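You operate a simulated robot arm through the tools that you are given. There is no shell and no other tool. Be economical: measure what you need, move in short steps, check, and stop when the job is done.

Carry out the task below with a simulated two-armed robot. There is one attempt and no reset: what you move stays moved.

TASK
Take the plain orange bowl and leave it on the grey card. Take the long sleeve and put it on top of the wide orange pot. Take the folded rag on the top of the brown bench and put it away on the top of the plank bench. Switch the roller arm on. Take the slim pink cylinder and put it on the upper board of the long shelves. Fetch the orange test pot and set it on the top of the glaze stand. Any order will do. Set down upright: slim pink cylinder. The roller arm goes clockwise seen from above, to its stop.

It is judged by the outcome, as a careful person would: the job done as asked, and still so three seconds after it is handed in. It fails if anything else is knocked over, pushed out of place, dropped, spilled or broken.

THE ROBOT
Two 6-joint arms with fingered hands on one trunk, on a base that drives. Base frame: it is fixed to the floor where the robot stands at the start and does not move with it; the origin is under the middle of the robot, x ahead of it, y to its left, z up. Units: mm, rad, N and s.
The left shoulder is at the start at [20, 170, 1405], the right one opposite. With the tool pointing down near the work surface each hand reaches from about 320 to 600 mm from the robot's upright axis, wherever it stands, measured 20 degrees to its own side. Places, roughly: folded rag (8x6x3 cm) [700, 3200, 900]; grey card (12x12x1 cm) [700, 200, 900]; long sleeve [500, 1250, 1000]; orange test pot (8x8x8 cm) [500, -5700, 900]; plain orange bowl (11x11x6 cm) [500, -200, 900]; roller arm [600, 3700, 1000]; slim pink cylinder (7x7x10 cm) [-5900, 3700, 700]; top of the glaze stand [-1200, -4500, 800]; top of the plank bench [600, -1900, 800]; upper board of the long shelves [-5800, 3800, 1100]; wide orange pot (12x12x13 cm) [700, 1800, 900]. Payload 4.4 kg a hand.
Tool frame (each hand has its own): the origin (TCP) lies between the finger pads and is the grasp point; the fingertips stand 33 mm ahead of it; z points along the fingers, y is the line along which they close. Largest opening 164 mm; the body of the gripper starts 93 mm behind the TCP. The gripper is a hand of 5 fingers: y runs from the thumb to the fingers, the wrist lies at [0, 0, -257] in the tool frame, and closing takes about 1.5 s.
Orientation is told as [roll, pitch, yaw] about the base's x, y, z axes, in that order, counted from this pose: with the fingers straight down and closing along the base's y, the tool's x points along the base's -x, its y along +y and its z along -z.

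THE INTERFACE
- The arms move only by the tool step_arm. It takes "left_commands", "right_commands" or both (then of equal length, played together; a hand with none holds still); each is a list of rows, each a list of 6 numbers: the shift along the tool's x, y, z in units of 50 mm (1.0 is 50 mm), then the turn, a rotation vector about the tool's x, y, z in units of 6 degrees (1.0 is 6 degrees). In form: [[dx, dy, dz, wx, wy, wz], ...]. A call has 1 to 20 rows; each row shifts and turns the commanded pose from where the row before left it, along the tool's axes as they then stand. "left_jaw" and "right_jaw" are, for a hand that has rows, the opening, from 0 (shut) to 1 (fully open), set as the call begins (left out, the last holds). A call with a number of a shift or a turn outside -1 to 1 is refused whole. Each row takes 0.2 s and may step no farther than 50 mm and 0.15 rad from the row before; otherwise, or with a gripper value out of range, the whole call is refused. A pose out of reach is approached as far as the arm can. The call stops where the force on the tool passes 40 N (or 10 N more than at its start, if that is more) or the arm is blocked; 0.2 s more then pass. The fingers move at their own pace (about 72 mm/s each) and stop on an object; they squeeze with about 22 N. The grip force told is the motor's: it shows also when the fingers shut on nothing. Time passes only in rows, and 0.2 s behind the last, so rows that do not move let the fingers close. It gives the time, the measured TCP pose, the force on the tool (base axes), the opening and the grip force at its end, in the units of the frame above (readings bear some noise), with the torque about the TCP (base axes, N m) and any sound that the robot's microphone picked up.
- Cameras (640 x 400 px; columns grow to the right, rows downward): "scene" is now at [50.4, -9.9, 1540.7]; the picture's right is [-0.49, -0.87, -0.00], its down [-0.81, 0.45, -0.36] and it looks along [0.32, -0.18, -0.93] (base axes); focal length 229 px, centre (320, 200). "left" rides on the left gripper at [-93, -1, -124] in its tool frame; the picture's right is [0.01, -1.00, 0.00], its down [0.80, 0.01, -0.60] and it looks along [0.60, 0.01, 0.80] (tool axes); focal length 275 px, centre (320, 200). "right" rides on the right gripper at [93, -1, -124] in its tool frame; the picture's right is [0.01, 1.00, 0.00], its down [-0.80, 0.01, -0.60] and it looks along [-0.60, 0.01, 0.80] (tool axes); focal length 275 px, centre (320, 200). There is no depth. A picture from a camera that has moved, and an enlarged one, comes with that camera's place and axes in the base frame and with its lens. The place of the scene camera against the robot may be out by one fixed shift of up to 25 mm in any direction.
- snapshot(camera): a new picture of that camera. No time passes.
- move_column(by): slides the trunk up (or, below 0, down) by that many mm; the arms and the scene camera ride with it, the base frame stays. It gives what a move gives, with no picture.
- base_move(legs): drives the robot by 1 to 6 legs, each [ahead, left, turn to the left] in mm, mm and rad, along the robot's own axes; the way and the turn of a leg run together, so that a leg with both is an arc; at most 1500 mm and 3.142 rad a leg. The arms and the cameras ride along, it lands a little off, and it stops where it bumps. It gives what a move gives.
- curl_fingers(fingers, thumb_bend, hand): sets how far each is bent, from 0 (flat) to 1 (curled in); at 0.3 the hand is open as for a grip, at 0.7 the pads meet at the TCP. One left out holds its place. A second passes; each finger stops where it meets its share of the squeeze, and holds until it gets a number again. A gripper value or a shape takes the hand back. It gives what a move gives, with no picture; readings hold the bend of each and the force on the fingers (four entries, about 0 where the hand has none), thumb and palm.
- hand_shape(shape, hand): the hand has 5 fingers and takes this shape, open, in about a second: jaw (thumb against the fingers, like two jaws); tri (thumb and two fingers); tip (a fingertip pinch); poke (one finger out to press); point (the index stretched); flat (the hand flat); cup (the hand cupped); fist (a fist). The gripper value then closes the fingers along that shape, each until it touches; the sizes above hold for jaw. It gives what a move gives, with no picture.
- pan_tilt(pan, tilt): turns the head with the scene camera to pan (to the left, within 1.501 rad either way) and tilt (down, from -0.506 to 1.204), counted from straight ahead of the robot. It gives what a move gives.
- zoom(camera, box): a new picture of the part [left, top, right, bottom] of that camera's present view, enlarged. No time passes.
- sign_off(): hands the job in; it is judged then, once.

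Work in short steps. Places have to be worked out from the pictures, the camera data and where the tool is seen: move nearer, look again, correct. Check each grasp and each placing, and mend what went wrong. You have 175 turns and 148 pictures in all, those below and enlarged ones among them. Open the grippers and draw the arms clear of the work before you hand the job in, unless the task says otherwise; then end with one line.

The tools are called after "Request:" as name(argument=value, ...) on one line, values as JSON. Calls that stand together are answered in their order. step_arm: Moves the arms, as the interface text tells. Its arguments: {"type":"object","properties":{"left_commands":{"type":"array"},"left_jaw":{"type":"number"},"right_commands":{"type":"array"},"right_jaw":{"type":"number"}},"required":[]} The other tools are called the same way: move_column (by) slides the trunk up or down; hand_shape (shape, hand) gives the hand a shape; curl_fingers (fingers, thumb_bend, hand) moves the fingers one by one; base_move (legs) drives the base; pan_tilt (pan, tilt) turns the head that bears the scene camera; snapshot (camera) takes a picture; zoom (camera, box) takes an enlarged picture of a part of a camera's view; sign_off () hands the job in.

At the start:

```text
time: 0.0
left_tcp_pos: [42.5, 327.3, 517.1]
left_ee_rot: [0.111, 0.089, -1.506]
left_force: [-1.2, 0.1, -0.5]
left_torque: [0.03, -0.01, 0.02]
left_width: 163.9
left_grasp_force: 0.0
left_shape: jaw
left_bend: [0.3, 0.3]
left_finger forces: [0.1, 0.1, 0.0, 0.0, 0.1, 0.1]
right_tcp_pos: [325.7, -460.4, 1117.6]
right_ee_rot: [0.001, 0.002, 0.001]
right_force: [-0.3, 0.1, 0.0]
right_torque: [-0.03, 0.03, 0.0]
right_width: 164.1
right_grasp_force: 0.1
right_shape: jaw
right_bend: [0.3, 0.3]
right_finger forces: [0.1, 0.0, 0.1, 0.0, 0.1, 0.0]
trunk travel left (down, up): [-657.0, 85.0]
robot x, y, heading: [0.2, -0.4, 0.004]
head pan, tilt: [-0.508, 1.201]
```

scene: 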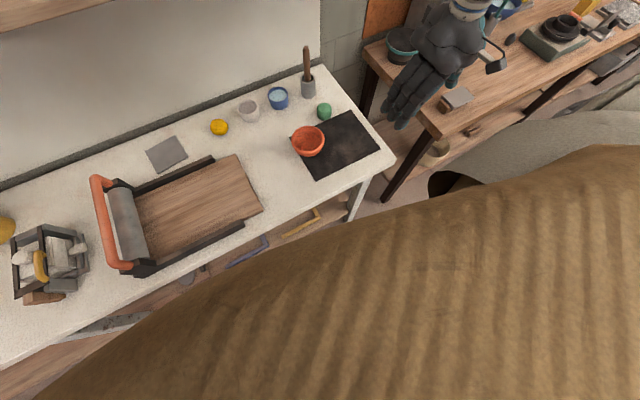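
right: 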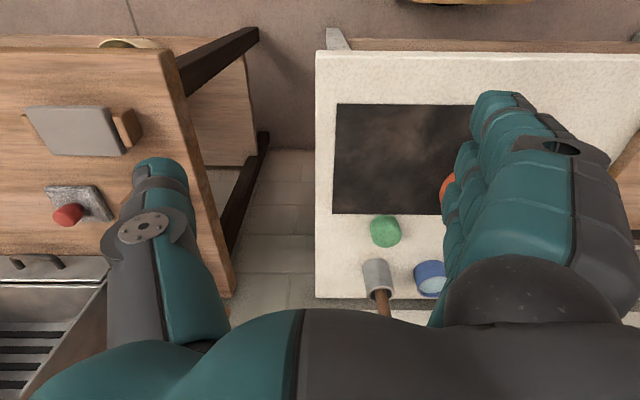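
left: 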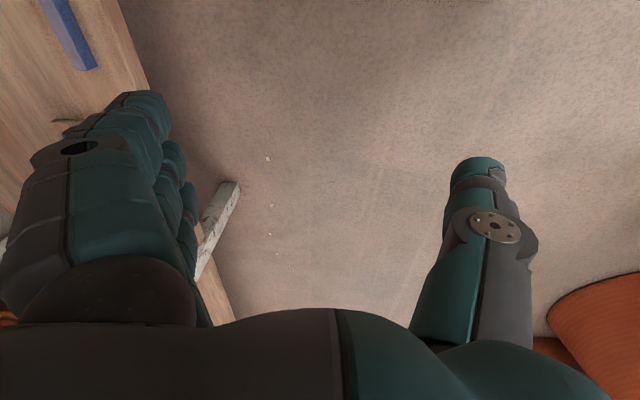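

I'll look around first: the bowl seems near [475,-200], the card near [670,234]. I'll tilt the head up and view ahead.

Request:
pan_tilt(pan=0.0, tilt=0.75)

Request:
snapshot(camera="scene")

Request:
pan_tilt(pan=1.4, tilt=0.5)

Request:
snapshot(camera="scene")

Request:
pan_tilt(pan=-1.4, tilt=0.5)

Request:
snapshot(camera="scene")

```text
time: 0.9
left_tcp_pos: [43.7, 326.6, 516.5]
left_ee_rot: [0.111, 0.088, -1.507]
left_force: [-0.1, -0.7, 1.0]
left_torque: [0.01, 0.01, 0.02]
left_width: 163.8
left_grasp_force: 0.0
left_shape: jaw
left_bend: [0.3, 0.3]
left_finger forces: [0.1, 0.0, 0.0, 0.0, 0.0, 0.0]
right_tcp_pos: [325.1, -459.6, 1116.8]
right_ee_rot: [0.001, 0.0, 0.0]
right_force: [-0.5, -0.4, -0.4]
right_torque: [0.01, 0.0, 0.0]
right_width: 163.8
right_grasp_force: 0.1
right_shape: jaw
right_bend: [0.3, 0.3]
right_finger forces: [0.2, 0.0, 0.1, 0.1, 0.0, 0.1]
trunk travel left (down, up): [-657.0, 85.0]
robot x, y, heading: [1.9, 1.0, -0.006]
head pan, tilt: [0.0, 0.75]
```

```text
144 pictures are left
camera scene: at [84.4, 17.2, 1572.3], right [0.0, -1.0, 0.0], down [-0.68, 0.0, -0.73], along [0.73, 0.0, -0.68], focal length 229 px, centre (320, 200)
```

scene: 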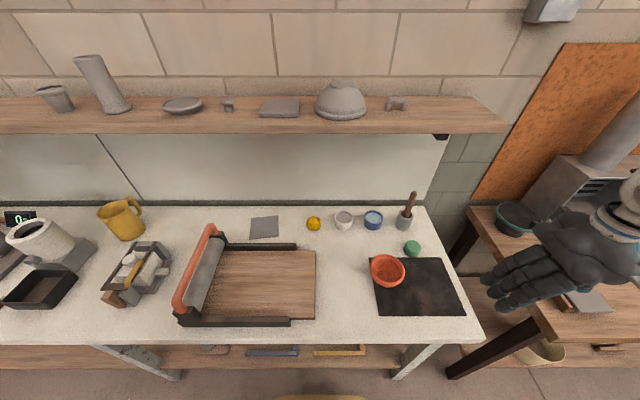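

```text
time: 2.5
left_tcp_pos: [43.6, 327.0, 518.1]
left_ee_rot: [0.111, 0.087, -1.507]
left_force: [0.2, 0.2, -0.4]
left_torque: [0.01, -0.06, -0.02]
left_width: 163.8
left_grasp_force: 0.0
left_shape: jaw
left_bend: [0.3, 0.3]
left_finger forces: [0.1, 0.1, 0.0, 0.1, 0.1, 0.0]
right_tcp_pos: [324.5, -459.9, 1117.7]
right_ee_rot: [-0.002, 0.001, -0.001]
right_force: [0.3, 0.7, -0.2]
right_torque: [0.01, -0.01, 0.02]
right_width: 163.6
right_grasp_force: 0.1
right_shape: jaw
right_bend: [0.3, 0.3]
right_finger forces: [0.0, 0.0, 0.0, 0.0, 0.0, 0.0]
trunk travel left (down, up): [-657.0, 85.0]
robot x, y, heading: [-1.1, -2.7, 0.003]
head pan, tilt: [1.4, 0.499]
```

```text
143 pictures are left
camera scene: at [17.1, 107.0, 1594.4], right [0.99, -0.17, 0.0], down [-0.08, -0.47, -0.88], along [0.15, 0.87, -0.48], focal length 229 px, centre (320, 200)
```

scene: 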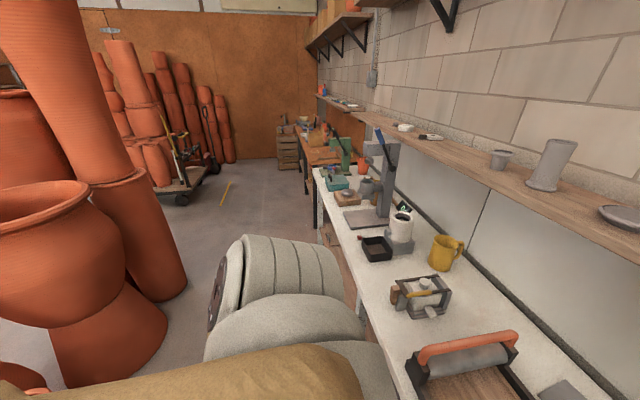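

```text
time: 4.9
left_tcp_pos: [42.9, 328.2, 518.5]
left_ee_rot: [0.111, 0.09, -1.507]
left_force: [-1.2, -0.3, 0.2]
left_torque: [0.05, -0.02, 0.01]
left_width: 163.9
left_grasp_force: 0.0
left_shape: jaw
left_bend: [0.3, 0.3]
left_finger forces: [0.0, 0.0, 0.0, 0.0, 0.0, 0.1]
right_tcp_pos: [324.6, -460.0, 1116.8]
right_ee_rot: [0.001, -0.001, 0.0]
right_force: [-0.4, 0.6, -1.0]
right_torque: [-0.01, 0.0, -0.04]
right_width: 163.9
right_grasp_force: 0.1
right_shape: jaw
right_bend: [0.3, 0.3]
right_finger forces: [0.0, 0.1, 0.0, 0.1, 0.1, 0.1]
trunk travel left (down, up): [-657.0, 85.0]
robot x, y, heading: [-3.2, 1.5, -0.003]
head pan, tilt: [-1.4, 0.499]
```

```text
142 pictures are left
camera scene: at [17.1, -72.3, 1594.4], right [-0.99, -0.17, 0.0], down [-0.08, 0.47, -0.88], along [0.15, -0.86, -0.48], focal length 229 px, centre (320, 200)
```

scene: 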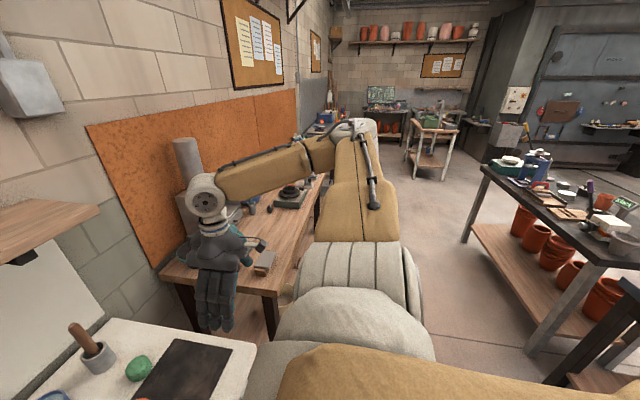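

The bowl's estimated position is (474,-202). I move the open right hand above it at the present height and check with the hand camera.

Request:
step_arm(right_commands=[[-0.5, 0.86, 0, 0, 0, 0], [-0.5, 0.86, 0, 0, 0, 0], [-0.5, 0.86, 0, 0, 0, 0], [-0.5, 0.86, 0, 0, 0, 0], [-0.5, 0.86, 0, 0, 0, 0], [-0.5, 0.86, 0, 0, 0, 0], [0, 0, 0.6, 0, 0, 0]], right_jaw=1)

Request:
snapshot(camera="right")

Request:
pan_tilt(pan=-0.3, tilt=0.95)

Request:
snapshot(camera="scene")

```text
time: 6.5
left_tcp_pos: [44.2, 324.6, 517.7]
left_ee_rot: [0.113, 0.089, -1.506]
left_force: [0.1, -0.7, 0.4]
left_torque: [0.03, 0.0, 0.01]
left_width: 163.9
left_grasp_force: 0.1
left_shape: jaw
left_bend: [0.3, 0.3]
left_finger forces: [0.0, 0.0, 0.0, 0.0, 0.0, 0.0]
right_tcp_pos: [364.3, -391.6, 1087.8]
right_ee_rot: [0.001, -0.001, -0.001]
right_force: [0.5, 0.2, 0.1]
right_torque: [0.03, 0.0, 0.01]
right_width: 164.0
right_grasp_force: 0.0
right_shape: jaw
right_bend: [0.3, 0.3]
right_finger forces: [0.0, 0.0, 0.0, 0.0, 0.1, 0.0]
right hand out of reach, approached as far as the arm can: row 2, 3, 4, 5, 6
trunk travel left (down, up): [-657.0, 85.0]
robot x, y, heading: [-1.5, 1.2, 0.004]
head pan, tilt: [-1.4, 0.499]
```

```text
141 pictures are left
camera right: at [271.8, -393.2, 1212.2], right [-0.01, 1.0, 0.0], down [0.8, 0.01, 0.6], along [0.6, 0.01, -0.8], focal length 275 px, centre (320, 200)
```

right: 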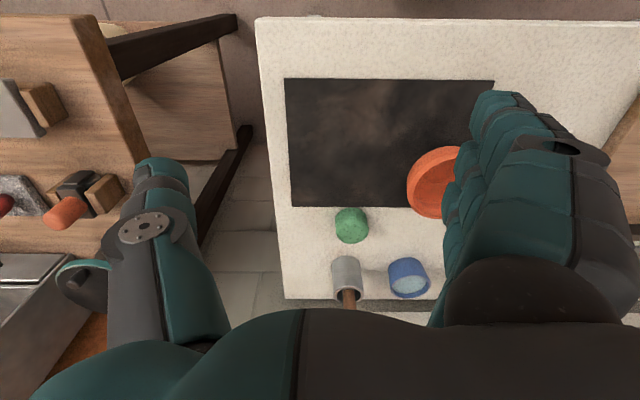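

```text
time: 7.9
left_tcp_pos: [43.8, 327.6, 516.0]
left_ee_rot: [0.113, 0.088, -1.507]
left_force: [-0.6, -0.2, 0.0]
left_torque: [0.04, -0.06, -0.03]
left_width: 163.8
left_grasp_force: 0.1
left_shape: jaw
left_bend: [0.3, 0.3]
left_finger forces: [0.0, 0.1, 0.1, 0.0, 0.1, 0.1]
right_tcp_pos: [364.5, -391.1, 1087.9]
right_ee_rot: [0.001, -0.001, -0.001]
right_force: [0.0, -0.9, -0.3]
right_torque: [0.01, -0.03, -0.01]
right_width: 164.1
right_grasp_force: 0.0
right_shape: jaw
right_bend: [0.3, 0.3]
right_finger forces: [0.0, 0.0, 0.0, 0.0, 0.1, 0.1]
trunk travel left (down, up): [-657.0, 85.0]
robot x, y, heading: [0.5, 0.6, 0.001]
head pan, tilt: [-0.3, 0.949]
```

```text
140 pictures are left
camera scene: at [71.1, -4.2, 1556.9], right [-0.3, -0.96, 0.0], down [-0.78, 0.24, -0.58], along [0.56, -0.17, -0.81], focal length 229 px, centre (320, 200)
```

scene: 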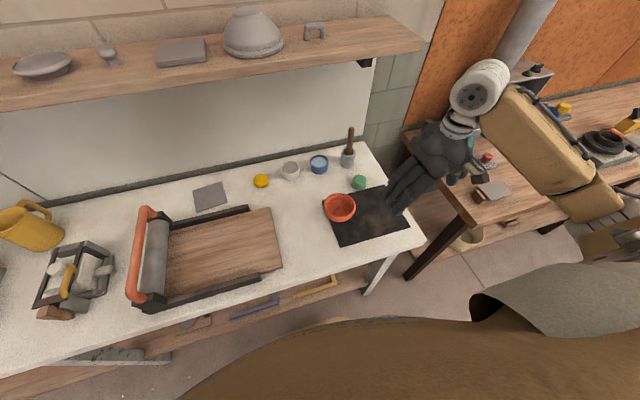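

The hand is blocked by reach at this height; I lower it 70 mm first, then move toward the bowl.

Request:
step_arm(right_commands=[[0, 0, 0.7, 0, 0, 0], [0, 0, 0.7, 0, 0, 0], [-0.5, 0.8, 0, 0, 0, 0], [-0.5, 0.8, 0, 0, 0, 0]])

```text
time: 8.9
left_tcp_pos: [43.3, 326.3, 515.2]
left_ee_rot: [0.113, 0.089, -1.506]
left_force: [-0.3, 0.9, -0.5]
left_torque: [-0.01, 0.03, 0.02]
left_width: 163.9
left_grasp_force: 0.2
left_shape: jaw
left_bend: [0.3, 0.3]
left_finger forces: [0.0, 0.1, 0.0, 0.0, 0.0, 0.0]
right_tcp_pos: [406.6, -369.7, 985.9]
right_ee_rot: [0.012, -0.01, -0.001]
right_force: [-0.1, -0.1, -0.9]
right_torque: [-0.04, 0.01, -0.01]
right_width: 164.0
right_grasp_force: 0.1
right_shape: jaw
right_bend: [0.3, 0.3]
right_finger forces: [0.0, 0.0, 0.1, 0.1, 0.1, 0.1]
right hand out of reach, approached as far as the arm can: row 3, 4
trunk travel left (down, up): [-657.0, 85.0]
robot x, y, heading: [3.7, -1.9, 0.0]
head pan, tilt: [-0.3, 0.949]
```

Reach seems limited by wrist angle; I try yawing the hand 30° counterclockwise and moving on.

Request:
step_arm(right_commands=[[0, 0, 0, 0, 0, -1], [0, 0, 0, 0, 0, -1], [0, 0, 0, 0, 0, -1], [0, 0, 0, 0, 0, -1], [0, 0, 0, 0, 0, -1]])

```text
time: 10.1
left_tcp_pos: [43.5, 326.5, 518.1]
left_ee_rot: [0.11, 0.089, -1.506]
left_force: [0.0, 0.7, 0.1]
left_torque: [0.05, 0.01, 0.0]
left_width: 163.9
left_grasp_force: 0.1
left_shape: jaw
left_bend: [0.3, 0.3]
left_finger forces: [0.0, 0.1, 0.0, 0.0, 0.0, 0.0]
right_tcp_pos: [404.5, -372.2, 980.9]
right_ee_rot: [-0.002, -0.005, 0.525]
right_force: [0.6, -0.1, -0.2]
right_torque: [-0.01, 0.0, 0.0]
right_width: 163.9
right_grasp_force: 0.1
right_shape: jaw
right_bend: [0.3, 0.3]
right_finger forces: [0.0, 0.0, 0.0, 0.0, 0.0, 0.0]
right hand out of reach, approached as far as the arm can: row 1
trunk travel left (down, up): [-657.0, 85.0]
robot x, y, heading: [1.4, 0.2, -0.002]
head pan, tilt: [-0.3, 0.949]
```

Yaw works now. Moving base (+69,+168) toward the bowl centre.

Request:
step_arm(right_commands=[[-0.72, 0.55, 0, 0, 0, 0], [-0.72, 0.55, 0, 0, 0, 0], [-0.72, 0.55, 0, 0, 0, 0], [-0.72, 0.55, 0, 0, 0, 0]])

Request:
snapshot(camera="right")

```text
time: 11.1
left_tcp_pos: [43.5, 325.3, 516.0]
left_ee_rot: [0.111, 0.088, -1.507]
left_force: [0.4, 0.1, -0.1]
left_torque: [-0.06, -0.01, 0.0]
left_width: 163.8
left_grasp_force: 0.1
left_shape: jaw
left_bend: [0.3, 0.3]
left_finger forces: [0.0, 0.1, 0.1, 0.1, 0.0, 0.0]
right_tcp_pos: [487.2, -229.6, 938.4]
right_ee_rot: [-0.002, 0.001, 0.523]
right_force: [0.1, 0.7, 0.4]
right_torque: [-0.02, 0.0, 0.0]
right_width: 163.9
right_grasp_force: 0.0
right_shape: jaw
right_bend: [0.3, 0.3]
right_finger forces: [0.1, 0.0, 0.1, 0.0, 0.0, 0.0]
right hand out of reach, approached as far as the arm can: row 1, 2, 3
trunk travel left (down, up): [-657.0, 85.0]
robot x, y, heading: [-2.0, -2.8, -0.004]
head pan, tilt: [-0.3, 0.949]
```

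```text
139 pictures are left
camera right: at [407.6, -276.5, 1063.5], right [-0.51, 0.86, 0.0], down [0.69, 0.41, 0.6], along [0.52, 0.3, -0.8], focal length 275 px, centre (320, 200)
```

right: 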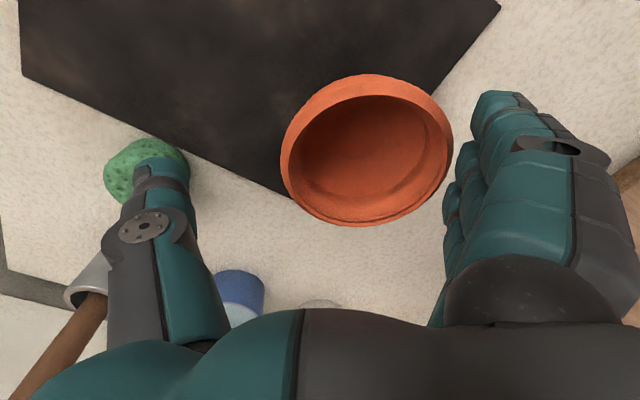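

The bowl rim centre works out near (469,-207), rim z≈890 and table ≈832. I centre the hand and go down to TCP z≈880, then look.

Request:
step_arm(right_commands=[[0.08, 0.58, 0, 0, 0, 0], [0, 0, 0.4, 0, 0, 0], [0, 0, 0.4, 0, 0, 0]])

Request:
snapshot(camera="right")

```text
time: 11.9
left_tcp_pos: [43.1, 327.2, 516.5]
left_ee_rot: [0.113, 0.089, -1.507]
left_force: [-0.3, -0.4, -0.2]
left_torque: [0.01, 0.01, -0.02]
left_width: 164.0
left_grasp_force: 0.2
left_shape: jaw
left_bend: [0.3, 0.3]
left_finger forces: [0.0, 0.1, 0.1, 0.0, 0.1, 0.0]
right_tcp_pos: [470.5, -206.9, 893.4]
right_ee_rot: [-0.002, 0.001, 0.524]
right_force: [-0.2, 0.1, 0.3]
right_torque: [-0.04, -0.01, 0.0]
right_width: 163.8
right_grasp_force: 0.1
right_shape: jaw
right_bend: [0.3, 0.3]
right_finger forces: [0.0, 0.0, 0.0, 0.0, 0.1, 0.0]
right hand out of reach, approached as far as the arm can: row 1
trunk travel left (down, up): [-657.0, 85.0]
robot x, y, heading: [1.0, -2.5, 0.0]
head pan, tilt: [-0.3, 0.949]
```

```text
138 pictures are left
camera right: at [390.9, -253.4, 1017.8], right [-0.51, 0.86, 0.0], down [0.69, 0.41, 0.6], along [0.52, 0.31, -0.8], focal length 275 px, centre (320, 200)
```

right: 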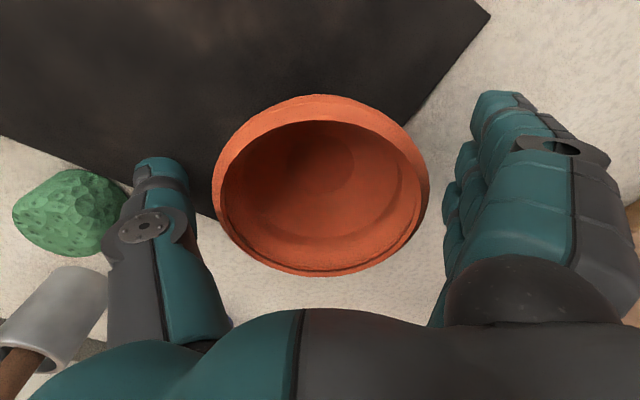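

The bowl is centred; rim ≈900. I lower 12 mm and close the hand.

Request:
step_arm(right_commands=[[0, 0, 0.24, 0, 0, 0]])

Request:
step_arm(right_commands=[[0, 0, 0, 0, 0, 0], [0, 0, 0, 0, 0, 0], [0, 0, 0, 0, 0, 0], [0, 0, 0, 0, 0, 0], [0, 0, 0, 0, 0, 0], [0, 0, 0, 0, 0, 0], [0, 0, 0, 0, 0, 0], [0, 0, 0, 0, 0, 0]], right_jaw=0)

Request:
snapshot(camera="right")

```text
time: 12.3
left_tcp_pos: [42.3, 327.8, 517.1]
left_ee_rot: [0.113, 0.089, -1.505]
left_force: [-0.5, 0.6, 0.5]
left_torque: [0.01, -0.02, 0.03]
left_width: 163.8
left_grasp_force: 0.1
left_shape: jaw
left_bend: [0.3, 0.3]
left_finger forces: [0.2, 0.0, 0.1, 0.0, 0.0, 0.0]
right_tcp_pos: [470.4, -207.1, 882.5]
right_ee_rot: [-0.003, -0.003, 0.523]
right_force: [-3.4, 1.8, 10.8]
right_torque: [-0.88, -0.44, -0.17]
right_width: 164.1
right_grasp_force: 0.0
right_shape: jaw
right_bend: [0.3, 0.29]
right_finger forces: [0.1, 0.1, 0.0, 0.0, 10.4, 0.0]
trunk travel left (down, up): [-657.0, 85.0]
robot x, y, heading: [-0.7, 1.9, -0.001]
head pan, tilt: [-0.3, 0.949]
```

```text
time: 14.1
left_tcp_pos: [41.9, 325.7, 516.5]
left_ee_rot: [0.114, 0.088, -1.505]
left_force: [-0.3, -0.8, 0.3]
left_torque: [-0.04, 0.01, 0.03]
left_width: 163.8
left_grasp_force: 0.1
left_shape: jaw
left_bend: [0.3, 0.3]
left_finger forces: [0.0, 0.0, 0.1, 0.1, 0.0, 0.0]
right_tcp_pos: [469.7, -205.4, 884.4]
right_ee_rot: [-0.003, -0.003, 0.524]
right_force: [2.4, 2.3, 33.9]
right_torque: [-0.45, 0.52, -1.24]
right_width: 133.5
right_grasp_force: 22.2
right_shape: jaw
right_bend: [0.7, 0.31]
right_finger forces: [21.5, 2.5, 0.4, 0.0, 14.8, 0.0]
trunk travel left (down, up): [-657.0, 85.0]
robot x, y, heading: [-0.9, -2.2, 0.001]
head pan, tilt: [-0.3, 0.949]
```

```text
137 pictures are left
camera right: at [390.2, -253.3, 1007.6], right [-0.51, 0.86, 0.0], down [0.69, 0.41, 0.6], along [0.52, 0.3, -0.8], focal length 275 px, centre (320, 200)
```

right: 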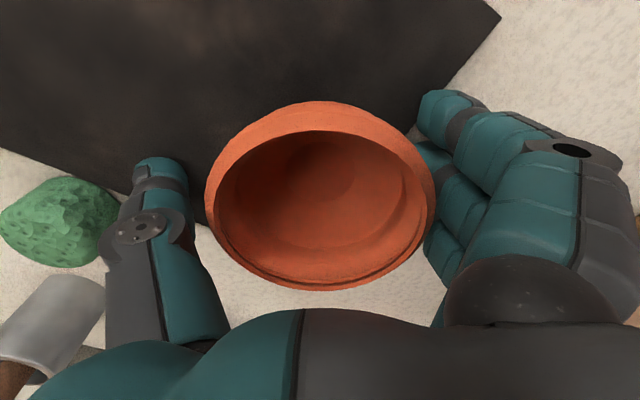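

The thumb tip touches the table and holds it back; I raise 12 mm with the jaws closing so the thumb can come in.

Request:
step_arm(right_commands=[[0, 0, -0.16, 0, 0, 0], [0, 0, -0.1, 0, 0, 0], [0, 0, 0, 0, 0, 0], [0, 0, 0, 0, 0, 0], [0, 0, 0, 0, 0, 0], [0, 0, 0, 0, 0, 0]], right_jaw=0)

Request:
snapshot(camera="right")

```text
time: 15.5
left_tcp_pos: [43.0, 327.1, 518.0]
left_ee_rot: [0.111, 0.088, -1.506]
left_force: [0.6, -0.3, -0.1]
left_torque: [0.0, -0.01, -0.03]
left_width: 164.0
left_grasp_force: 0.0
left_shape: jaw
left_bend: [0.3, 0.3]
left_finger forces: [0.0, 0.0, 0.1, 0.1, 0.0, 0.1]
right_tcp_pos: [470.0, -206.9, 894.6]
right_ee_rot: [-0.001, -0.001, 0.523]
right_force: [-0.6, -1.1, -1.2]
right_torque: [-0.05, -0.05, -0.06]
right_width: 124.9
right_grasp_force: 22.1
right_shape: jaw
right_bend: [0.72, 0.39]
right_finger forces: [0.0, 0.8, 0.0, 0.0, 0.8, 0.0]
trunk travel left (down, up): [-657.0, 85.0]
robot x, y, heading: [6.0, -2.7, 0.003]
head pan, tilt: [-0.3, 0.949]
```

```text
136 pictures are left
camera right: at [390.6, -254.5, 1018.4], right [-0.51, 0.86, 0.0], down [0.69, 0.41, 0.6], along [0.52, 0.31, -0.8], focal length 275 px, centre (320, 200)
```

right: 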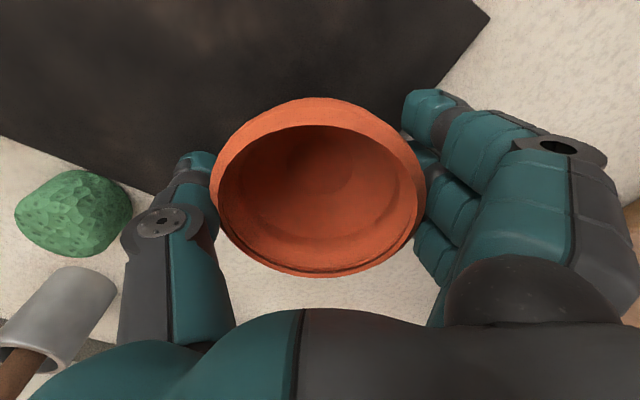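

Both sides seem to touch the rim. I lift 25 mm to test the grasp.

Request:
step_arm(right_commands=[[0, 0, 0, 0, 0, 0], [0, 0, 0, 0, 0, 0], [0, 0, -0.25, 0, 0, 0], [0, 0, -0.25, 0, 0, 0]], right_jaw=0)

Request:
snapshot(camera="right")

```text
time: 16.5
left_tcp_pos: [44.1, 326.5, 516.3]
left_ee_rot: [0.112, 0.09, -1.506]
left_force: [-0.4, 0.3, 0.8]
left_torque: [0.0, -0.04, 0.01]
left_width: 163.9
left_grasp_force: 0.0
left_shape: jaw
left_bend: [0.3, 0.3]
left_finger forces: [0.0, 0.1, 0.1, 0.0, 0.1, 0.1]
right_tcp_pos: [470.3, -207.1, 919.1]
right_ee_rot: [0.0, -0.001, 0.523]
right_force: [-0.8, 0.0, -0.2]
right_torque: [-0.01, -0.01, 0.03]
right_width: 124.7
right_grasp_force: 22.0
right_shape: jaw
right_bend: [0.72, 0.39]
right_finger forces: [0.1, 0.4, 0.1, 0.0, 0.1, 0.0]
trunk travel left (down, up): [-657.0, 85.0]
robot x, y, heading: [0.7, -0.8, 0.001]
head pan, tilt: [-0.3, 0.949]
```

```text
135 pictures are left
camera right: at [391.0, -254.0, 1043.6], right [-0.51, 0.86, 0.0], down [0.69, 0.41, 0.6], along [0.52, 0.31, -0.8], focal length 275 px, centre (320, 200)
```

right: 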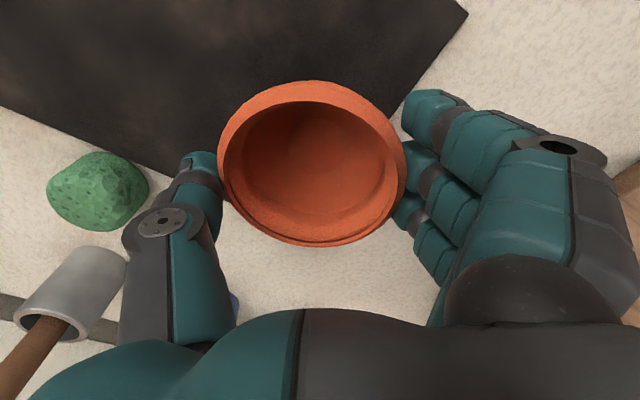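

The bowl stayed on the table – the grip wasn't effective. I reopen fully, go back down to z≈891 and close again without table contact.

Request:
step_arm(right_commands=[[0, 0, 0, 0, 0, 0], [0, 0, 0, 0, 0, 0], [0, 0, 0, 0, 0, 0], [0, 0, 0, 0, 0, 0], [0, 0, 0.28, 0, 0, 0], [0, 0, 0.28, 0, 0, 0]], right_jaw=1)

Request:
step_arm(right_commands=[[0, 0, 0, 0, 0, 0], [0, 0, 0, 0, 0, 0], [0, 0, 0, 0, 0, 0], [0, 0, 0, 0, 0, 0], [0, 0, 0, 0, 0, 0], [0, 0, 0, 0, 0, 0], [0, 0, 0, 0, 0, 0], [0, 0, 0, 0, 0, 0]], right_jaw=0)

Request:
snapshot(camera="right")

```text
time: 17.9
left_tcp_pos: [43.6, 326.1, 516.8]
left_ee_rot: [0.113, 0.089, -1.506]
left_force: [-0.2, -0.9, 0.6]
left_torque: [0.03, -0.02, -0.03]
left_width: 163.7
left_grasp_force: 0.1
left_shape: jaw
left_bend: [0.3, 0.3]
left_finger forces: [0.0, 0.0, 0.0, 0.0, 0.0, 0.0]
right_tcp_pos: [470.5, -207.5, 891.1]
right_ee_rot: [0.001, 0.0, 0.524]
right_force: [0.0, 0.8, -0.5]
right_torque: [-0.03, 0.02, -0.01]
right_width: 163.8
right_grasp_force: 0.1
right_shape: jaw
right_bend: [0.3, 0.3]
right_finger forces: [0.1, 0.0, 0.0, 0.0, 0.1, 0.0]
trunk travel left (down, up): [-657.0, 85.0]
robot x, y, heading: [1.1, 2.1, -0.001]
head pan, tilt: [-0.3, 0.949]
```

```text
time: 19.7
left_tcp_pos: [44.5, 327.4, 517.0]
left_ee_rot: [0.112, 0.088, -1.507]
left_force: [0.3, 0.7, 0.7]
left_torque: [0.01, -0.03, 0.01]
left_width: 163.7
left_grasp_force: 0.1
left_shape: jaw
left_bend: [0.3, 0.3]
left_finger forces: [0.0, 0.0, 0.1, 0.0, 0.0, 0.1]
right_tcp_pos: [470.4, -208.1, 889.5]
right_ee_rot: [-0.002, -0.001, 0.524]
right_force: [0.5, -1.9, 2.3]
right_torque: [-0.14, -0.08, -0.02]
right_width: 81.6
right_grasp_force: 22.2
right_shape: jaw
right_bend: [0.72, 0.6]
right_finger forces: [0.1, 19.0, 12.8, 0.0, 33.1, 0.1]
trunk travel left (down, up): [-657.0, 85.0]
robot x, y, heading: [0.6, -2.6, -0.001]
head pan, tilt: [-0.3, 0.949]
```

```text
134 pictures are left
camera right: at [391.1, -255.0, 1015.3], right [-0.51, 0.86, 0.0], down [0.69, 0.41, 0.6], along [0.52, 0.3, -0.8], focal length 275 px, centre (320, 200)
```

right: 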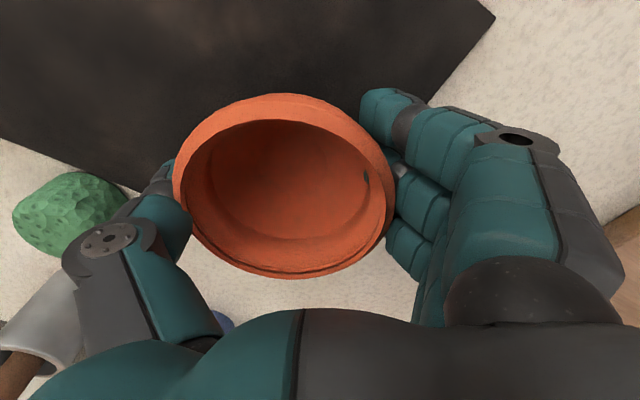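

Now there is real contact (fingers 19/13 N, thumb 33 N). I lift 25 mm to check.

Request:
step_arm(right_commands=[[0, 0, -0.2, 0, 0, 0], [0, 0, -0.3, 0, 0, 0], [0, 0, 0, 0, 0, 0]], right_jaw=0)

Request:
snapshot(camera="right")

```text
time: 20.5
left_tcp_pos: [43.7, 326.4, 517.9]
left_ee_rot: [0.111, 0.089, -1.505]
left_force: [-0.5, 0.4, -0.6]
left_torque: [-0.02, -0.02, -0.02]
left_width: 163.8
left_grasp_force: 0.0
left_shape: jaw
left_bend: [0.3, 0.3]
left_finger forces: [0.0, 0.1, 0.1, 0.0, 0.0, 0.1]
right_tcp_pos: [469.7, -207.7, 916.9]
right_ee_rot: [0.001, 0.0, 0.524]
right_force: [1.0, -0.5, -2.3]
right_torque: [0.05, 0.02, 0.01]
right_width: 81.7
right_grasp_force: 22.4
right_shape: jaw
right_bend: [0.72, 0.6]
right_finger forces: [0.0, 20.0, 13.1, 0.1, 32.9, 0.0]
trunk travel left (down, up): [-657.0, 85.0]
robot x, y, heading: [-0.8, -1.9, 0.0]
head pan, tilt: [-0.3, 0.949]
```

```text
133 pictures are left
camera right: at [390.8, -254.5, 1040.1], right [-0.51, 0.86, 0.0], down [0.69, 0.41, 0.6], along [0.51, 0.31, -0.8], focal length 275 px, centre (320, 200)
```

right: 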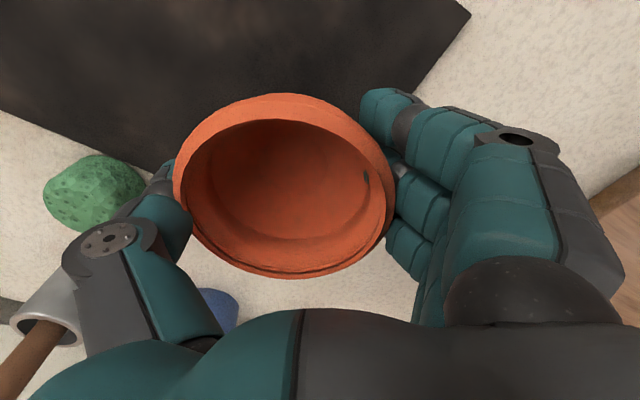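

Bowl is held. I raise the trunk 85 mm for clearance, then drive left 450 mm so the card comes into the right arm's sector, and look.

Request:
move_column(by=85)

Request:
base_move(legs=[[0, 440, 0]])

Request:
pan_tilt(pan=0, tilt=1.0)

Request:
snapshot(camera="scene")

Request:
snapshot(camera="right")

```text
time: 21.7
left_tcp_pos: [43.1, 325.5, 601.7]
left_ee_rot: [0.112, 0.089, -1.506]
left_force: [-1.4, 0.1, -0.7]
left_torque: [0.05, -0.01, -0.05]
left_width: 163.8
left_grasp_force: 0.1
left_shape: jaw
left_bend: [0.3, 0.3]
left_finger forces: [0.1, 0.1, 0.0, 0.0, 0.0, 0.1]
right_tcp_pos: [470.7, -207.8, 1000.1]
right_ee_rot: [0.001, 0.002, 0.522]
right_force: [0.0, -0.6, -3.2]
right_torque: [0.05, 0.01, -0.01]
right_width: 81.4
right_grasp_force: 22.7
right_shape: jaw
right_bend: [0.72, 0.6]
right_finger forces: [0.0, 19.9, 13.0, 0.0, 32.8, 0.0]
trunk travel left (down, up): [-742.0, 0.0]
robot x, y, heading: [2.7, 1.0, 0.002]
head pan, tilt: [-0.3, 0.949]
```

```text
time: 24.4
left_tcp_pos: [43.0, 769.3, 602.1]
left_ee_rot: [0.111, 0.089, -1.504]
left_force: [0.4, -0.1, 0.3]
left_torque: [0.03, 0.0, 0.01]
left_width: 164.1
left_grasp_force: 0.1
left_shape: jaw
left_bend: [0.3, 0.3]
left_finger forces: [0.1, 0.0, 0.0, 0.0, 0.1, 0.0]
right_tcp_pos: [470.2, 235.3, 1000.8]
right_ee_rot: [-0.003, -0.002, 0.527]
right_force: [-0.1, 0.3, -1.8]
right_torque: [0.0, 0.01, -0.02]
right_width: 81.4
right_grasp_force: 22.6
right_shape: jaw
right_bend: [0.72, 0.6]
right_finger forces: [0.1, 19.9, 13.1, 0.1, 32.8, 0.1]
trunk travel left (down, up): [-742.0, 0.0]
robot x, y, heading: [1.5, 443.3, 0.002]
head pan, tilt: [-0.3, 0.949]
```

```text
time: 25.2
left_tcp_pos: [43.5, 768.0, 601.4]
left_ee_rot: [0.112, 0.089, -1.504]
left_force: [0.4, 0.3, 0.4]
left_torque: [0.0, 0.0, 0.0]
left_width: 164.0
left_grasp_force: 0.1
left_shape: jaw
left_bend: [0.3, 0.3]
left_finger forces: [0.0, 0.1, 0.0, 0.0, 0.1, 0.0]
right_tcp_pos: [470.5, 236.1, 1000.4]
right_ee_rot: [0.0, 0.001, 0.526]
right_force: [-0.4, 0.9, -2.6]
right_torque: [0.07, 0.0, 0.01]
right_width: 81.7
right_grasp_force: 21.9
right_shape: jaw
right_bend: [0.72, 0.6]
right_finger forces: [0.0, 19.9, 13.2, 0.0, 32.9, 0.0]
trunk travel left (down, up): [-742.0, 0.0]
robot x, y, heading: [-2.6, 443.4, 0.001]
head pan, tilt: [0.0, 1.0]
```

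```text
132 pictures are left
camera scene: at [70.5, 459.4, 1638.0], right [0.0, -1.0, 0.0], down [-0.84, 0.0, -0.54], along [0.54, 0.0, -0.84], focal length 229 px, centre (320, 200)
```

scene: 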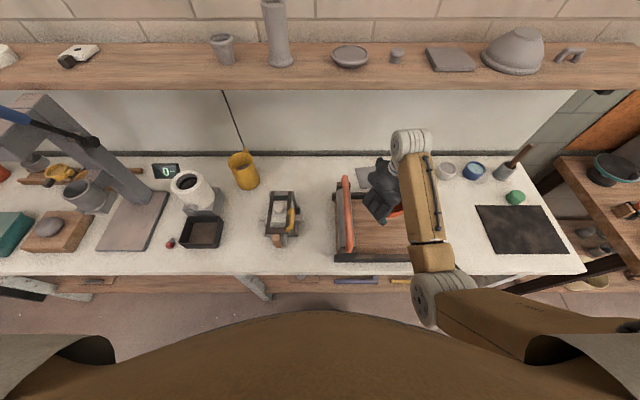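

```text
131 pictures are left
camera right: at [391.5, 187.6, 1124.9], right [-0.51, 0.86, 0.0], down [0.69, 0.41, 0.6], along [0.51, 0.31, -0.8], focal length 275 px, centre (320, 200)
```

right: 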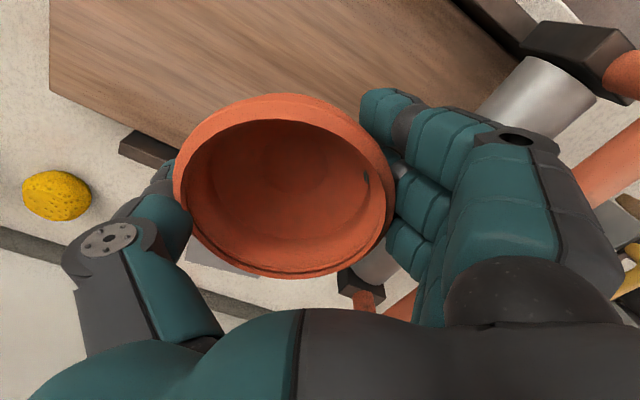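

Card is around (712,250), table edge near x=283. I need to be closer: I try driving ahead 60 mm gently.

Request:
base_move(legs=[[60, 0, 0]])

```text
time: 26.1
left_tcp_pos: [104.6, 768.4, 602.0]
left_ee_rot: [0.11, 0.089, -1.504]
left_force: [-0.2, 0.2, -0.5]
left_torque: [0.01, 0.1, -0.01]
left_width: 163.9
left_grasp_force: 0.1
left_shape: jaw
left_bend: [0.3, 0.3]
left_finger forces: [0.1, 0.0, 0.0, 0.0, 0.0, 0.1]
right_tcp_pos: [532.4, 235.8, 999.7]
right_ee_rot: [0.001, 0.001, 0.526]
right_force: [1.0, -0.1, -3.0]
right_torque: [0.06, 0.1, -0.01]
right_width: 81.6
right_grasp_force: 21.9
right_shape: jaw
right_bend: [0.72, 0.6]
right_finger forces: [0.0, 20.0, 13.1, 0.0, 32.9, 0.0]
trunk travel left (down, up): [-742.0, 0.0]
robot x, y, heading: [59.0, 442.1, 0.002]
head pan, tilt: [0.0, 1.0]
```

No bump. Another 45 mm ahead (left hand remains clear of the table edge).

Request:
base_move(legs=[[45, 0, 0]])

Request:
snapshot(camera="right")

Request:
snapshot(camera="scene")

```text
time: 27.0
left_tcp_pos: [151.0, 768.7, 602.0]
left_ee_rot: [0.112, 0.09, -1.504]
left_force: [0.8, -0.4, 0.3]
left_torque: [0.02, 0.1, -0.01]
left_width: 163.8
left_grasp_force: 0.0
left_shape: jaw
left_bend: [0.3, 0.3]
left_finger forces: [0.0, 0.0, 0.0, 0.0, 0.1, 0.0]
right_tcp_pos: [577.9, 235.2, 999.0]
right_ee_rot: [-0.001, 0.003, 0.526]
right_force: [1.6, 0.5, -2.3]
right_torque: [0.02, 0.08, -0.02]
right_width: 81.5
right_grasp_force: 21.7
right_shape: jaw
right_bend: [0.72, 0.6]
right_finger forces: [0.0, 19.9, 13.1, 0.0, 32.9, 0.0]
trunk travel left (down, up): [-742.0, 0.0]
robot x, y, heading: [103.9, 447.0, 0.002]
head pan, tilt: [0.0, 1.0]
```

```text
130 pictures are left
camera right: at [499.0, 188.1, 1124.2], right [-0.51, 0.86, 0.0], down [0.69, 0.41, 0.6], along [0.51, 0.31, -0.8], focal length 275 px, centre (320, 200)
```

right: 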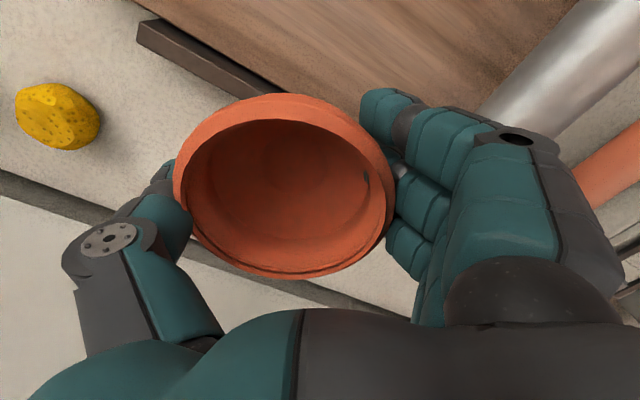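

```text
129 pictures are left
camera scene: at [178.9, 460.0, 1637.8], right [0.0, -1.0, 0.0], down [-0.84, 0.0, -0.54], along [0.54, 0.0, -0.84], focal length 229 px, centre (320, 200)
```

scene: 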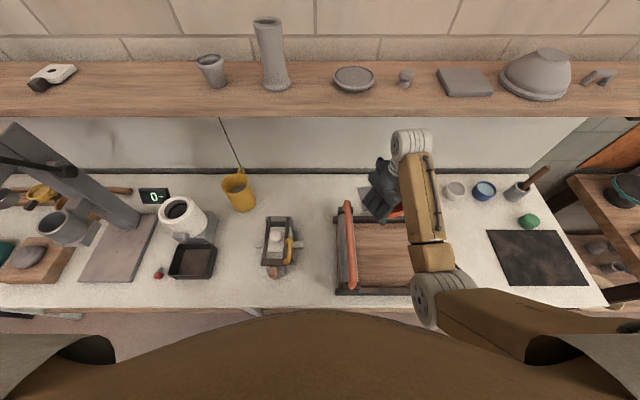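

No bump again. Now I extend the arm toward the card (702→712, 262) at the present height.

Request:
step_arm(right_commands=[[-0.66, -0.2, 0, 0, 0, 0], [-0.66, -0.2, 0, 0, 0, 0], [-0.66, -0.2, 0, 0, 0, 0], [-0.66, -0.2, 0, 0, 0, 0]])

```text
time: 28.0
left_tcp_pos: [149.9, 768.4, 601.9]
left_ee_rot: [0.112, 0.089, -1.504]
left_force: [0.7, -0.9, -0.8]
left_torque: [-0.01, 0.0, 0.04]
left_width: 163.7
left_grasp_force: 0.1
left_shape: jaw
left_bend: [0.3, 0.3]
left_finger forces: [0.0, 0.0, 0.0, 0.0, 0.0, 0.1]
right_tcp_pos: [712.3, 266.4, 1000.3]
right_ee_rot: [0.0, 0.002, 0.524]
right_force: [0.7, -0.1, -1.8]
right_torque: [0.01, 0.02, -0.04]
right_width: 81.6
right_grasp_force: 22.4
right_shape: jaw
right_bend: [0.72, 0.6]
right_finger forces: [0.0, 20.0, 13.1, 0.1, 32.9, 0.0]
trunk travel left (down, up): [-742.0, 0.0]
robot x, y, heading: [107.0, 441.0, 0.002]
head pan, tilt: [0.0, 1.0]
```

Reached. I now rotate the hand 30° clockwise to keep fingers away from the roller handle, and look.

Request:
step_arm(right_commands=[[0, 0, 0, 0, 0, 1], [0, 0, 0, 0, 0, 1], [0, 0, 0, 0, 0, 1], [0, 0, 0, 0, 0, 1], [0, 0, 0, 0, 0, 1]])

Request:
snapshot(camera="right")

Request:
snapshot(camera="scene")

```text
time: 29.2
left_tcp_pos: [149.3, 768.4, 601.5]
left_ee_rot: [0.112, 0.089, -1.504]
left_force: [0.8, -0.2, -0.2]
left_torque: [0.03, 0.03, -0.03]
left_width: 163.7
left_grasp_force: 0.0
left_shape: jaw
left_bend: [0.3, 0.3]
left_finger forces: [0.1, 0.0, 0.0, 0.0, 0.0, 0.0]
right_tcp_pos: [711.0, 265.5, 999.9]
right_ee_rot: [0.0, 0.003, 0.0]
right_force: [0.1, 0.3, -1.4]
right_torque: [0.02, -0.04, 0.0]
right_width: 81.6
right_grasp_force: 22.8
right_shape: jaw
right_bend: [0.72, 0.6]
right_finger forces: [0.0, 19.9, 13.1, 0.1, 32.9, 0.0]
trunk travel left (down, up): [-742.0, 0.0]
robot x, y, heading: [103.9, 443.8, 0.001]
head pan, tilt: [0.0, 1.0]
```

```text
128 pictures are left
camera right: at [618.8, 265.6, 1124.7], right [-0.01, 1.0, 0.0], down [0.8, 0.01, 0.6], along [0.6, 0.01, -0.8], focal length 275 px, centre (320, 200)
```

right: 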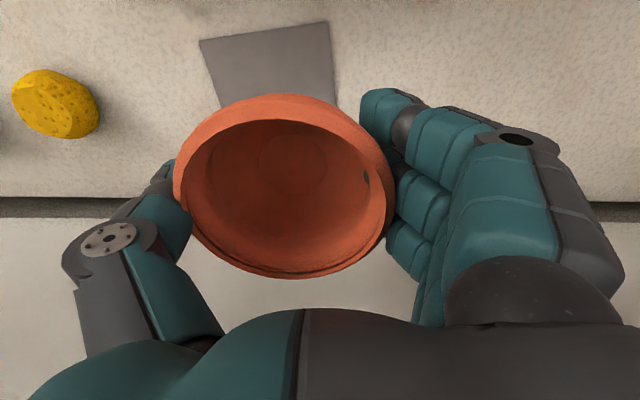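

```text
127 pictures are left
camera scene: at [177.1, 459.6, 1637.9], right [0.0, -1.0, 0.0], down [-0.84, 0.0, -0.54], along [0.54, 0.0, -0.84], focal length 229 px, centre (320, 200)
```

scene: 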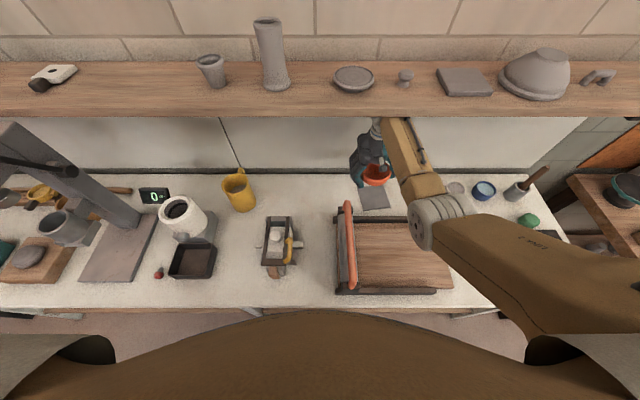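

Card centre computes to about (707,224); bowl centre is at about (700,246). I shift the hand (+7,-23) and lower the trunk 95 mm.

Request:
step_arm(right_commands=[[-0.14, -0.46, 0, 0, 0, 0]])

Request:
move_column(by=-80)

Request:
snapshot(camera="right")

Request:
zoom(camera="scene", box=[300, 100, 480, 240])

```text
time: 29.6
left_tcp_pos: [149.2, 767.3, 602.7]
left_ee_rot: [0.111, 0.091, -1.506]
left_force: [0.1, -0.3, -0.1]
left_torque: [0.03, 0.02, -0.01]
left_width: 163.5
left_grasp_force: 0.0
left_shape: jaw
left_bend: [0.3, 0.3]
left_finger forces: [0.0, 0.0, 0.0, 0.1, 0.1, 0.0]
right_tcp_pos: [717.6, 243.8, 1000.1]
right_ee_rot: [0.0, 0.0, 0.002]
right_force: [-0.5, -0.3, -2.9]
right_torque: [0.05, 0.03, -0.02]
right_width: 81.4
right_grasp_force: 22.0
right_shape: jaw
right_bend: [0.72, 0.6]
right_finger forces: [0.0, 20.0, 13.3, 0.0, 33.1, 0.0]
trunk travel left (down, up): [-742.0, 0.0]
robot x, y, heading: [108.1, 441.6, 0.004]
head pan, tilt: [0.0, 1.0]
```

```text
time: 30.8
left_tcp_pos: [148.4, 768.3, 521.9]
left_ee_rot: [0.114, 0.088, -1.504]
left_force: [-0.8, 0.1, 0.3]
left_torque: [0.01, 0.0, 0.02]
left_width: 163.8
left_grasp_force: 0.0
left_shape: jaw
left_bend: [0.3, 0.3]
left_finger forces: [0.0, 0.0, 0.1, 0.0, 0.1, 0.1]
right_tcp_pos: [717.4, 243.9, 919.8]
right_ee_rot: [0.001, 0.0, 0.001]
right_force: [0.0, 0.3, -2.3]
right_torque: [0.05, -0.03, -0.04]
right_width: 81.5
right_grasp_force: 22.0
right_shape: jaw
right_bend: [0.72, 0.6]
right_finger forces: [0.1, 20.0, 13.2, 0.0, 33.1, 0.0]
trunk travel left (down, up): [-662.0, 80.0]
robot x, y, heading: [108.2, 441.6, 0.002]
head pan, tilt: [0.0, 1.0]
```

```text
126 pictures are left
camera right: at [625.1, 242.9, 1045.4], right [-0.01, 1.0, 0.0], down [0.8, 0.01, 0.6], along [0.6, 0.01, -0.8], focal length 275 px, centre (320, 200)
```

right: 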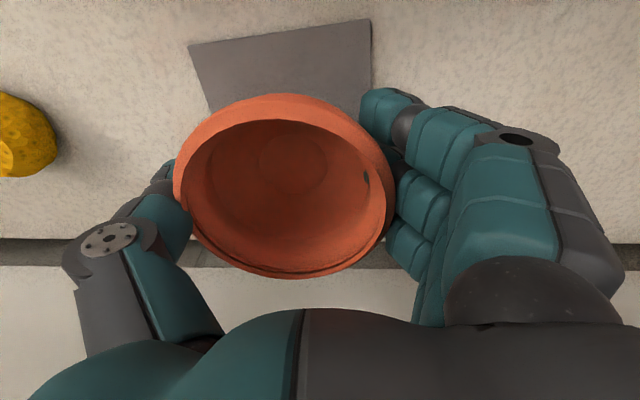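

```text
2.86 times, centred on (390, 170) of scene
camera zoom: at [176.3, 460.0, 1558.1], right [0.0, -1.0, 0.0], down [-0.84, 0.0, -0.54], along [0.54, 0.0, -0.84], focal length 655 px, centre (120, 286)
```

zoom: 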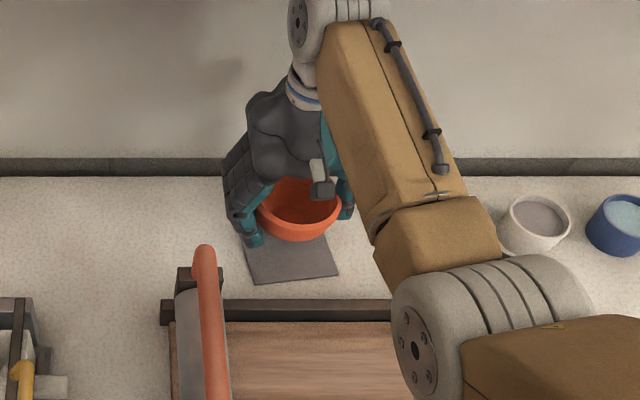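

Bowl is aligned over the card centre. I lower 18 mm, then feel for contact in small steps.

Request:
step_arm(right_commands=[[0, 0, 0.2, 0, 0, 0], [0, 0, 0.2, 0, 0, 0], [0, 0, 0.06, 0, 0, 0]])

```text
time: 31.6
left_tcp_pos: [148.9, 768.1, 521.0]
left_ee_rot: [0.114, 0.089, -1.505]
left_force: [-0.4, -0.1, 1.0]
left_torque: [-0.02, 0.03, -0.02]
left_width: 163.6
left_grasp_force: 0.0
left_shape: jaw
left_bend: [0.3, 0.3]
left_finger forces: [0.0, 0.1, 0.0, 0.0, 0.1, 0.1]
right_tcp_pos: [717.4, 243.1, 895.8]
right_ee_rot: [0.001, -0.001, 0.002]
right_force: [0.3, -0.8, -2.5]
right_torque: [0.03, -0.03, 0.01]
right_width: 81.8
right_grasp_force: 21.9
right_shape: jaw
right_bend: [0.72, 0.6]
right_finger forces: [0.0, 20.0, 13.2, 0.0, 33.1, 0.0]
trunk travel left (down, up): [-662.0, 80.0]
robot x, y, heading: [104.8, 440.7, -0.0]
head pan, tilt: [0.0, 1.0]
```

Still hanging (−2.5 N). Two 3 mm steps more.

Request:
step_arm(right_commands=[[0, 0, 0.06, 0, 0, 0]])

Request:
step_arm(right_commands=[[0, 0, 0.05, 0, 0, 0]])

```text
time: 32.0
left_tcp_pos: [150.6, 768.9, 521.8]
left_ee_rot: [0.115, 0.09, -1.504]
left_force: [0.0, -0.1, -0.4]
left_torque: [0.03, 0.01, 0.0]
left_width: 163.9
left_grasp_force: 0.2
left_shape: jaw
left_bend: [0.3, 0.3]
left_finger forces: [0.1, 0.0, 0.1, 0.0, 0.0, 0.0]
right_tcp_pos: [718.1, 244.4, 894.9]
right_ee_rot: [-0.001, 0.0, 0.003]
right_force: [0.2, 0.1, -1.5]
right_torque: [0.04, 0.0, 0.01]
right_width: 81.6
right_grasp_force: 22.5
right_shape: jaw
right_bend: [0.72, 0.6]
right_finger forces: [0.0, 20.1, 13.2, 0.0, 33.1, 0.0]
trunk travel left (down, up): [-662.0, 80.0]
robot x, y, heading: [103.7, 443.7, -0.002]
head pan, tilt: [0.0, 1.0]
```

```text
time: 32.4
left_tcp_pos: [149.7, 768.4, 521.0]
left_ee_rot: [0.113, 0.089, -1.505]
left_force: [-0.6, 0.8, -0.2]
left_torque: [-0.01, 0.02, 0.02]
left_width: 164.1
left_grasp_force: 0.1
left_shape: jaw
left_bend: [0.3, 0.3]
left_finger forces: [0.0, 0.1, 0.0, 0.1, 0.0, 0.0]
right_tcp_pos: [716.6, 243.5, 891.7]
right_ee_rot: [0.0, 0.001, 0.002]
right_force: [-0.1, 0.5, -1.0]
right_torque: [0.08, -0.01, 0.0]
right_width: 81.7
right_grasp_force: 22.1
right_shape: jaw
right_bend: [0.72, 0.6]
right_finger forces: [0.0, 19.9, 13.2, 0.1, 33.1, 0.0]
trunk travel left (down, up): [-662.0, 80.0]
robot x, y, heading: [108.1, 442.2, 0.0]
head pan, tilt: [0.0, 1.0]
```

Nearly touching; one more 3 mm, then open slowly.

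Request:
step_arm(right_commands=[[0, 0, 0.05, 0, 0, 0]])

Request:
step_arm(right_commands=[[0, 0, 0, 0, 0, 0], [0, 0, 0, 0, 0, 0], [0, 0, 0, 0, 0, 0], [0, 0, 0, 0, 0, 0], [0, 0, 0, 0, 0, 0], [0, 0, 0, 0, 0, 0], [0, 0, 0, 0, 0, 0]], right_jaw=1)

Request:
snapshot(camera="right")

```text
time: 32.8
left_tcp_pos: [148.9, 769.6, 522.0]
left_ee_rot: [0.112, 0.089, -1.505]
left_force: [-0.5, -0.6, -0.7]
left_torque: [0.0, 0.01, 0.01]
left_width: 163.9
left_grasp_force: 0.1
left_shape: jaw
left_bend: [0.3, 0.3]
left_finger forces: [0.0, 0.1, 0.0, 0.0, 0.0, 0.1]
right_tcp_pos: [717.7, 244.1, 891.2]
right_ee_rot: [0.0, -0.002, 0.002]
right_force: [-1.1, -0.4, 3.0]
right_torque: [-0.18, 0.01, -0.06]
right_width: 81.6
right_grasp_force: 22.0
right_shape: jaw
right_bend: [0.72, 0.6]
right_finger forces: [0.1, 18.9, 13.1, 0.0, 33.1, 0.0]
trunk travel left (down, up): [-662.0, 80.0]
robot x, y, heading: [103.6, 441.9, 0.003]
head pan, tilt: [0.0, 1.0]
```

```text
time: 34.4
left_tcp_pos: [149.2, 767.4, 521.6]
left_ee_rot: [0.115, 0.089, -1.505]
left_force: [-0.1, -0.1, -0.5]
left_torque: [0.02, -0.04, -0.03]
left_width: 164.0
left_grasp_force: 0.0
left_shape: jaw
left_bend: [0.3, 0.3]
left_finger forces: [0.0, 0.1, 0.0, 0.0, 0.0, 0.0]
right_tcp_pos: [718.1, 244.5, 889.8]
right_ee_rot: [0.0, 0.002, 0.002]
right_force: [0.1, 0.7, 0.3]
right_torque: [-0.01, 0.03, 0.01]
right_width: 164.1
right_grasp_force: 0.0
right_shape: jaw
right_bend: [0.3, 0.3]
right_finger forces: [0.1, 0.0, 0.0, 0.0, 0.1, 0.0]
trunk travel left (down, up): [-662.0, 80.0]
robot x, y, heading: [106.3, 440.0, -0.001]
head pan, tilt: [0.0, 1.0]
```

```text
124 pictures are left
camera right: at [625.1, 242.7, 1014.4], right [-0.01, 1.0, 0.0], down [0.8, 0.01, 0.6], along [0.6, 0.01, -0.8], focal length 275 px, centre (320, 200)
```

right: 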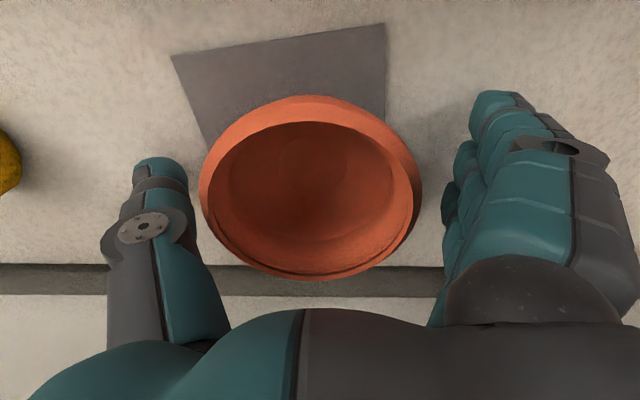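

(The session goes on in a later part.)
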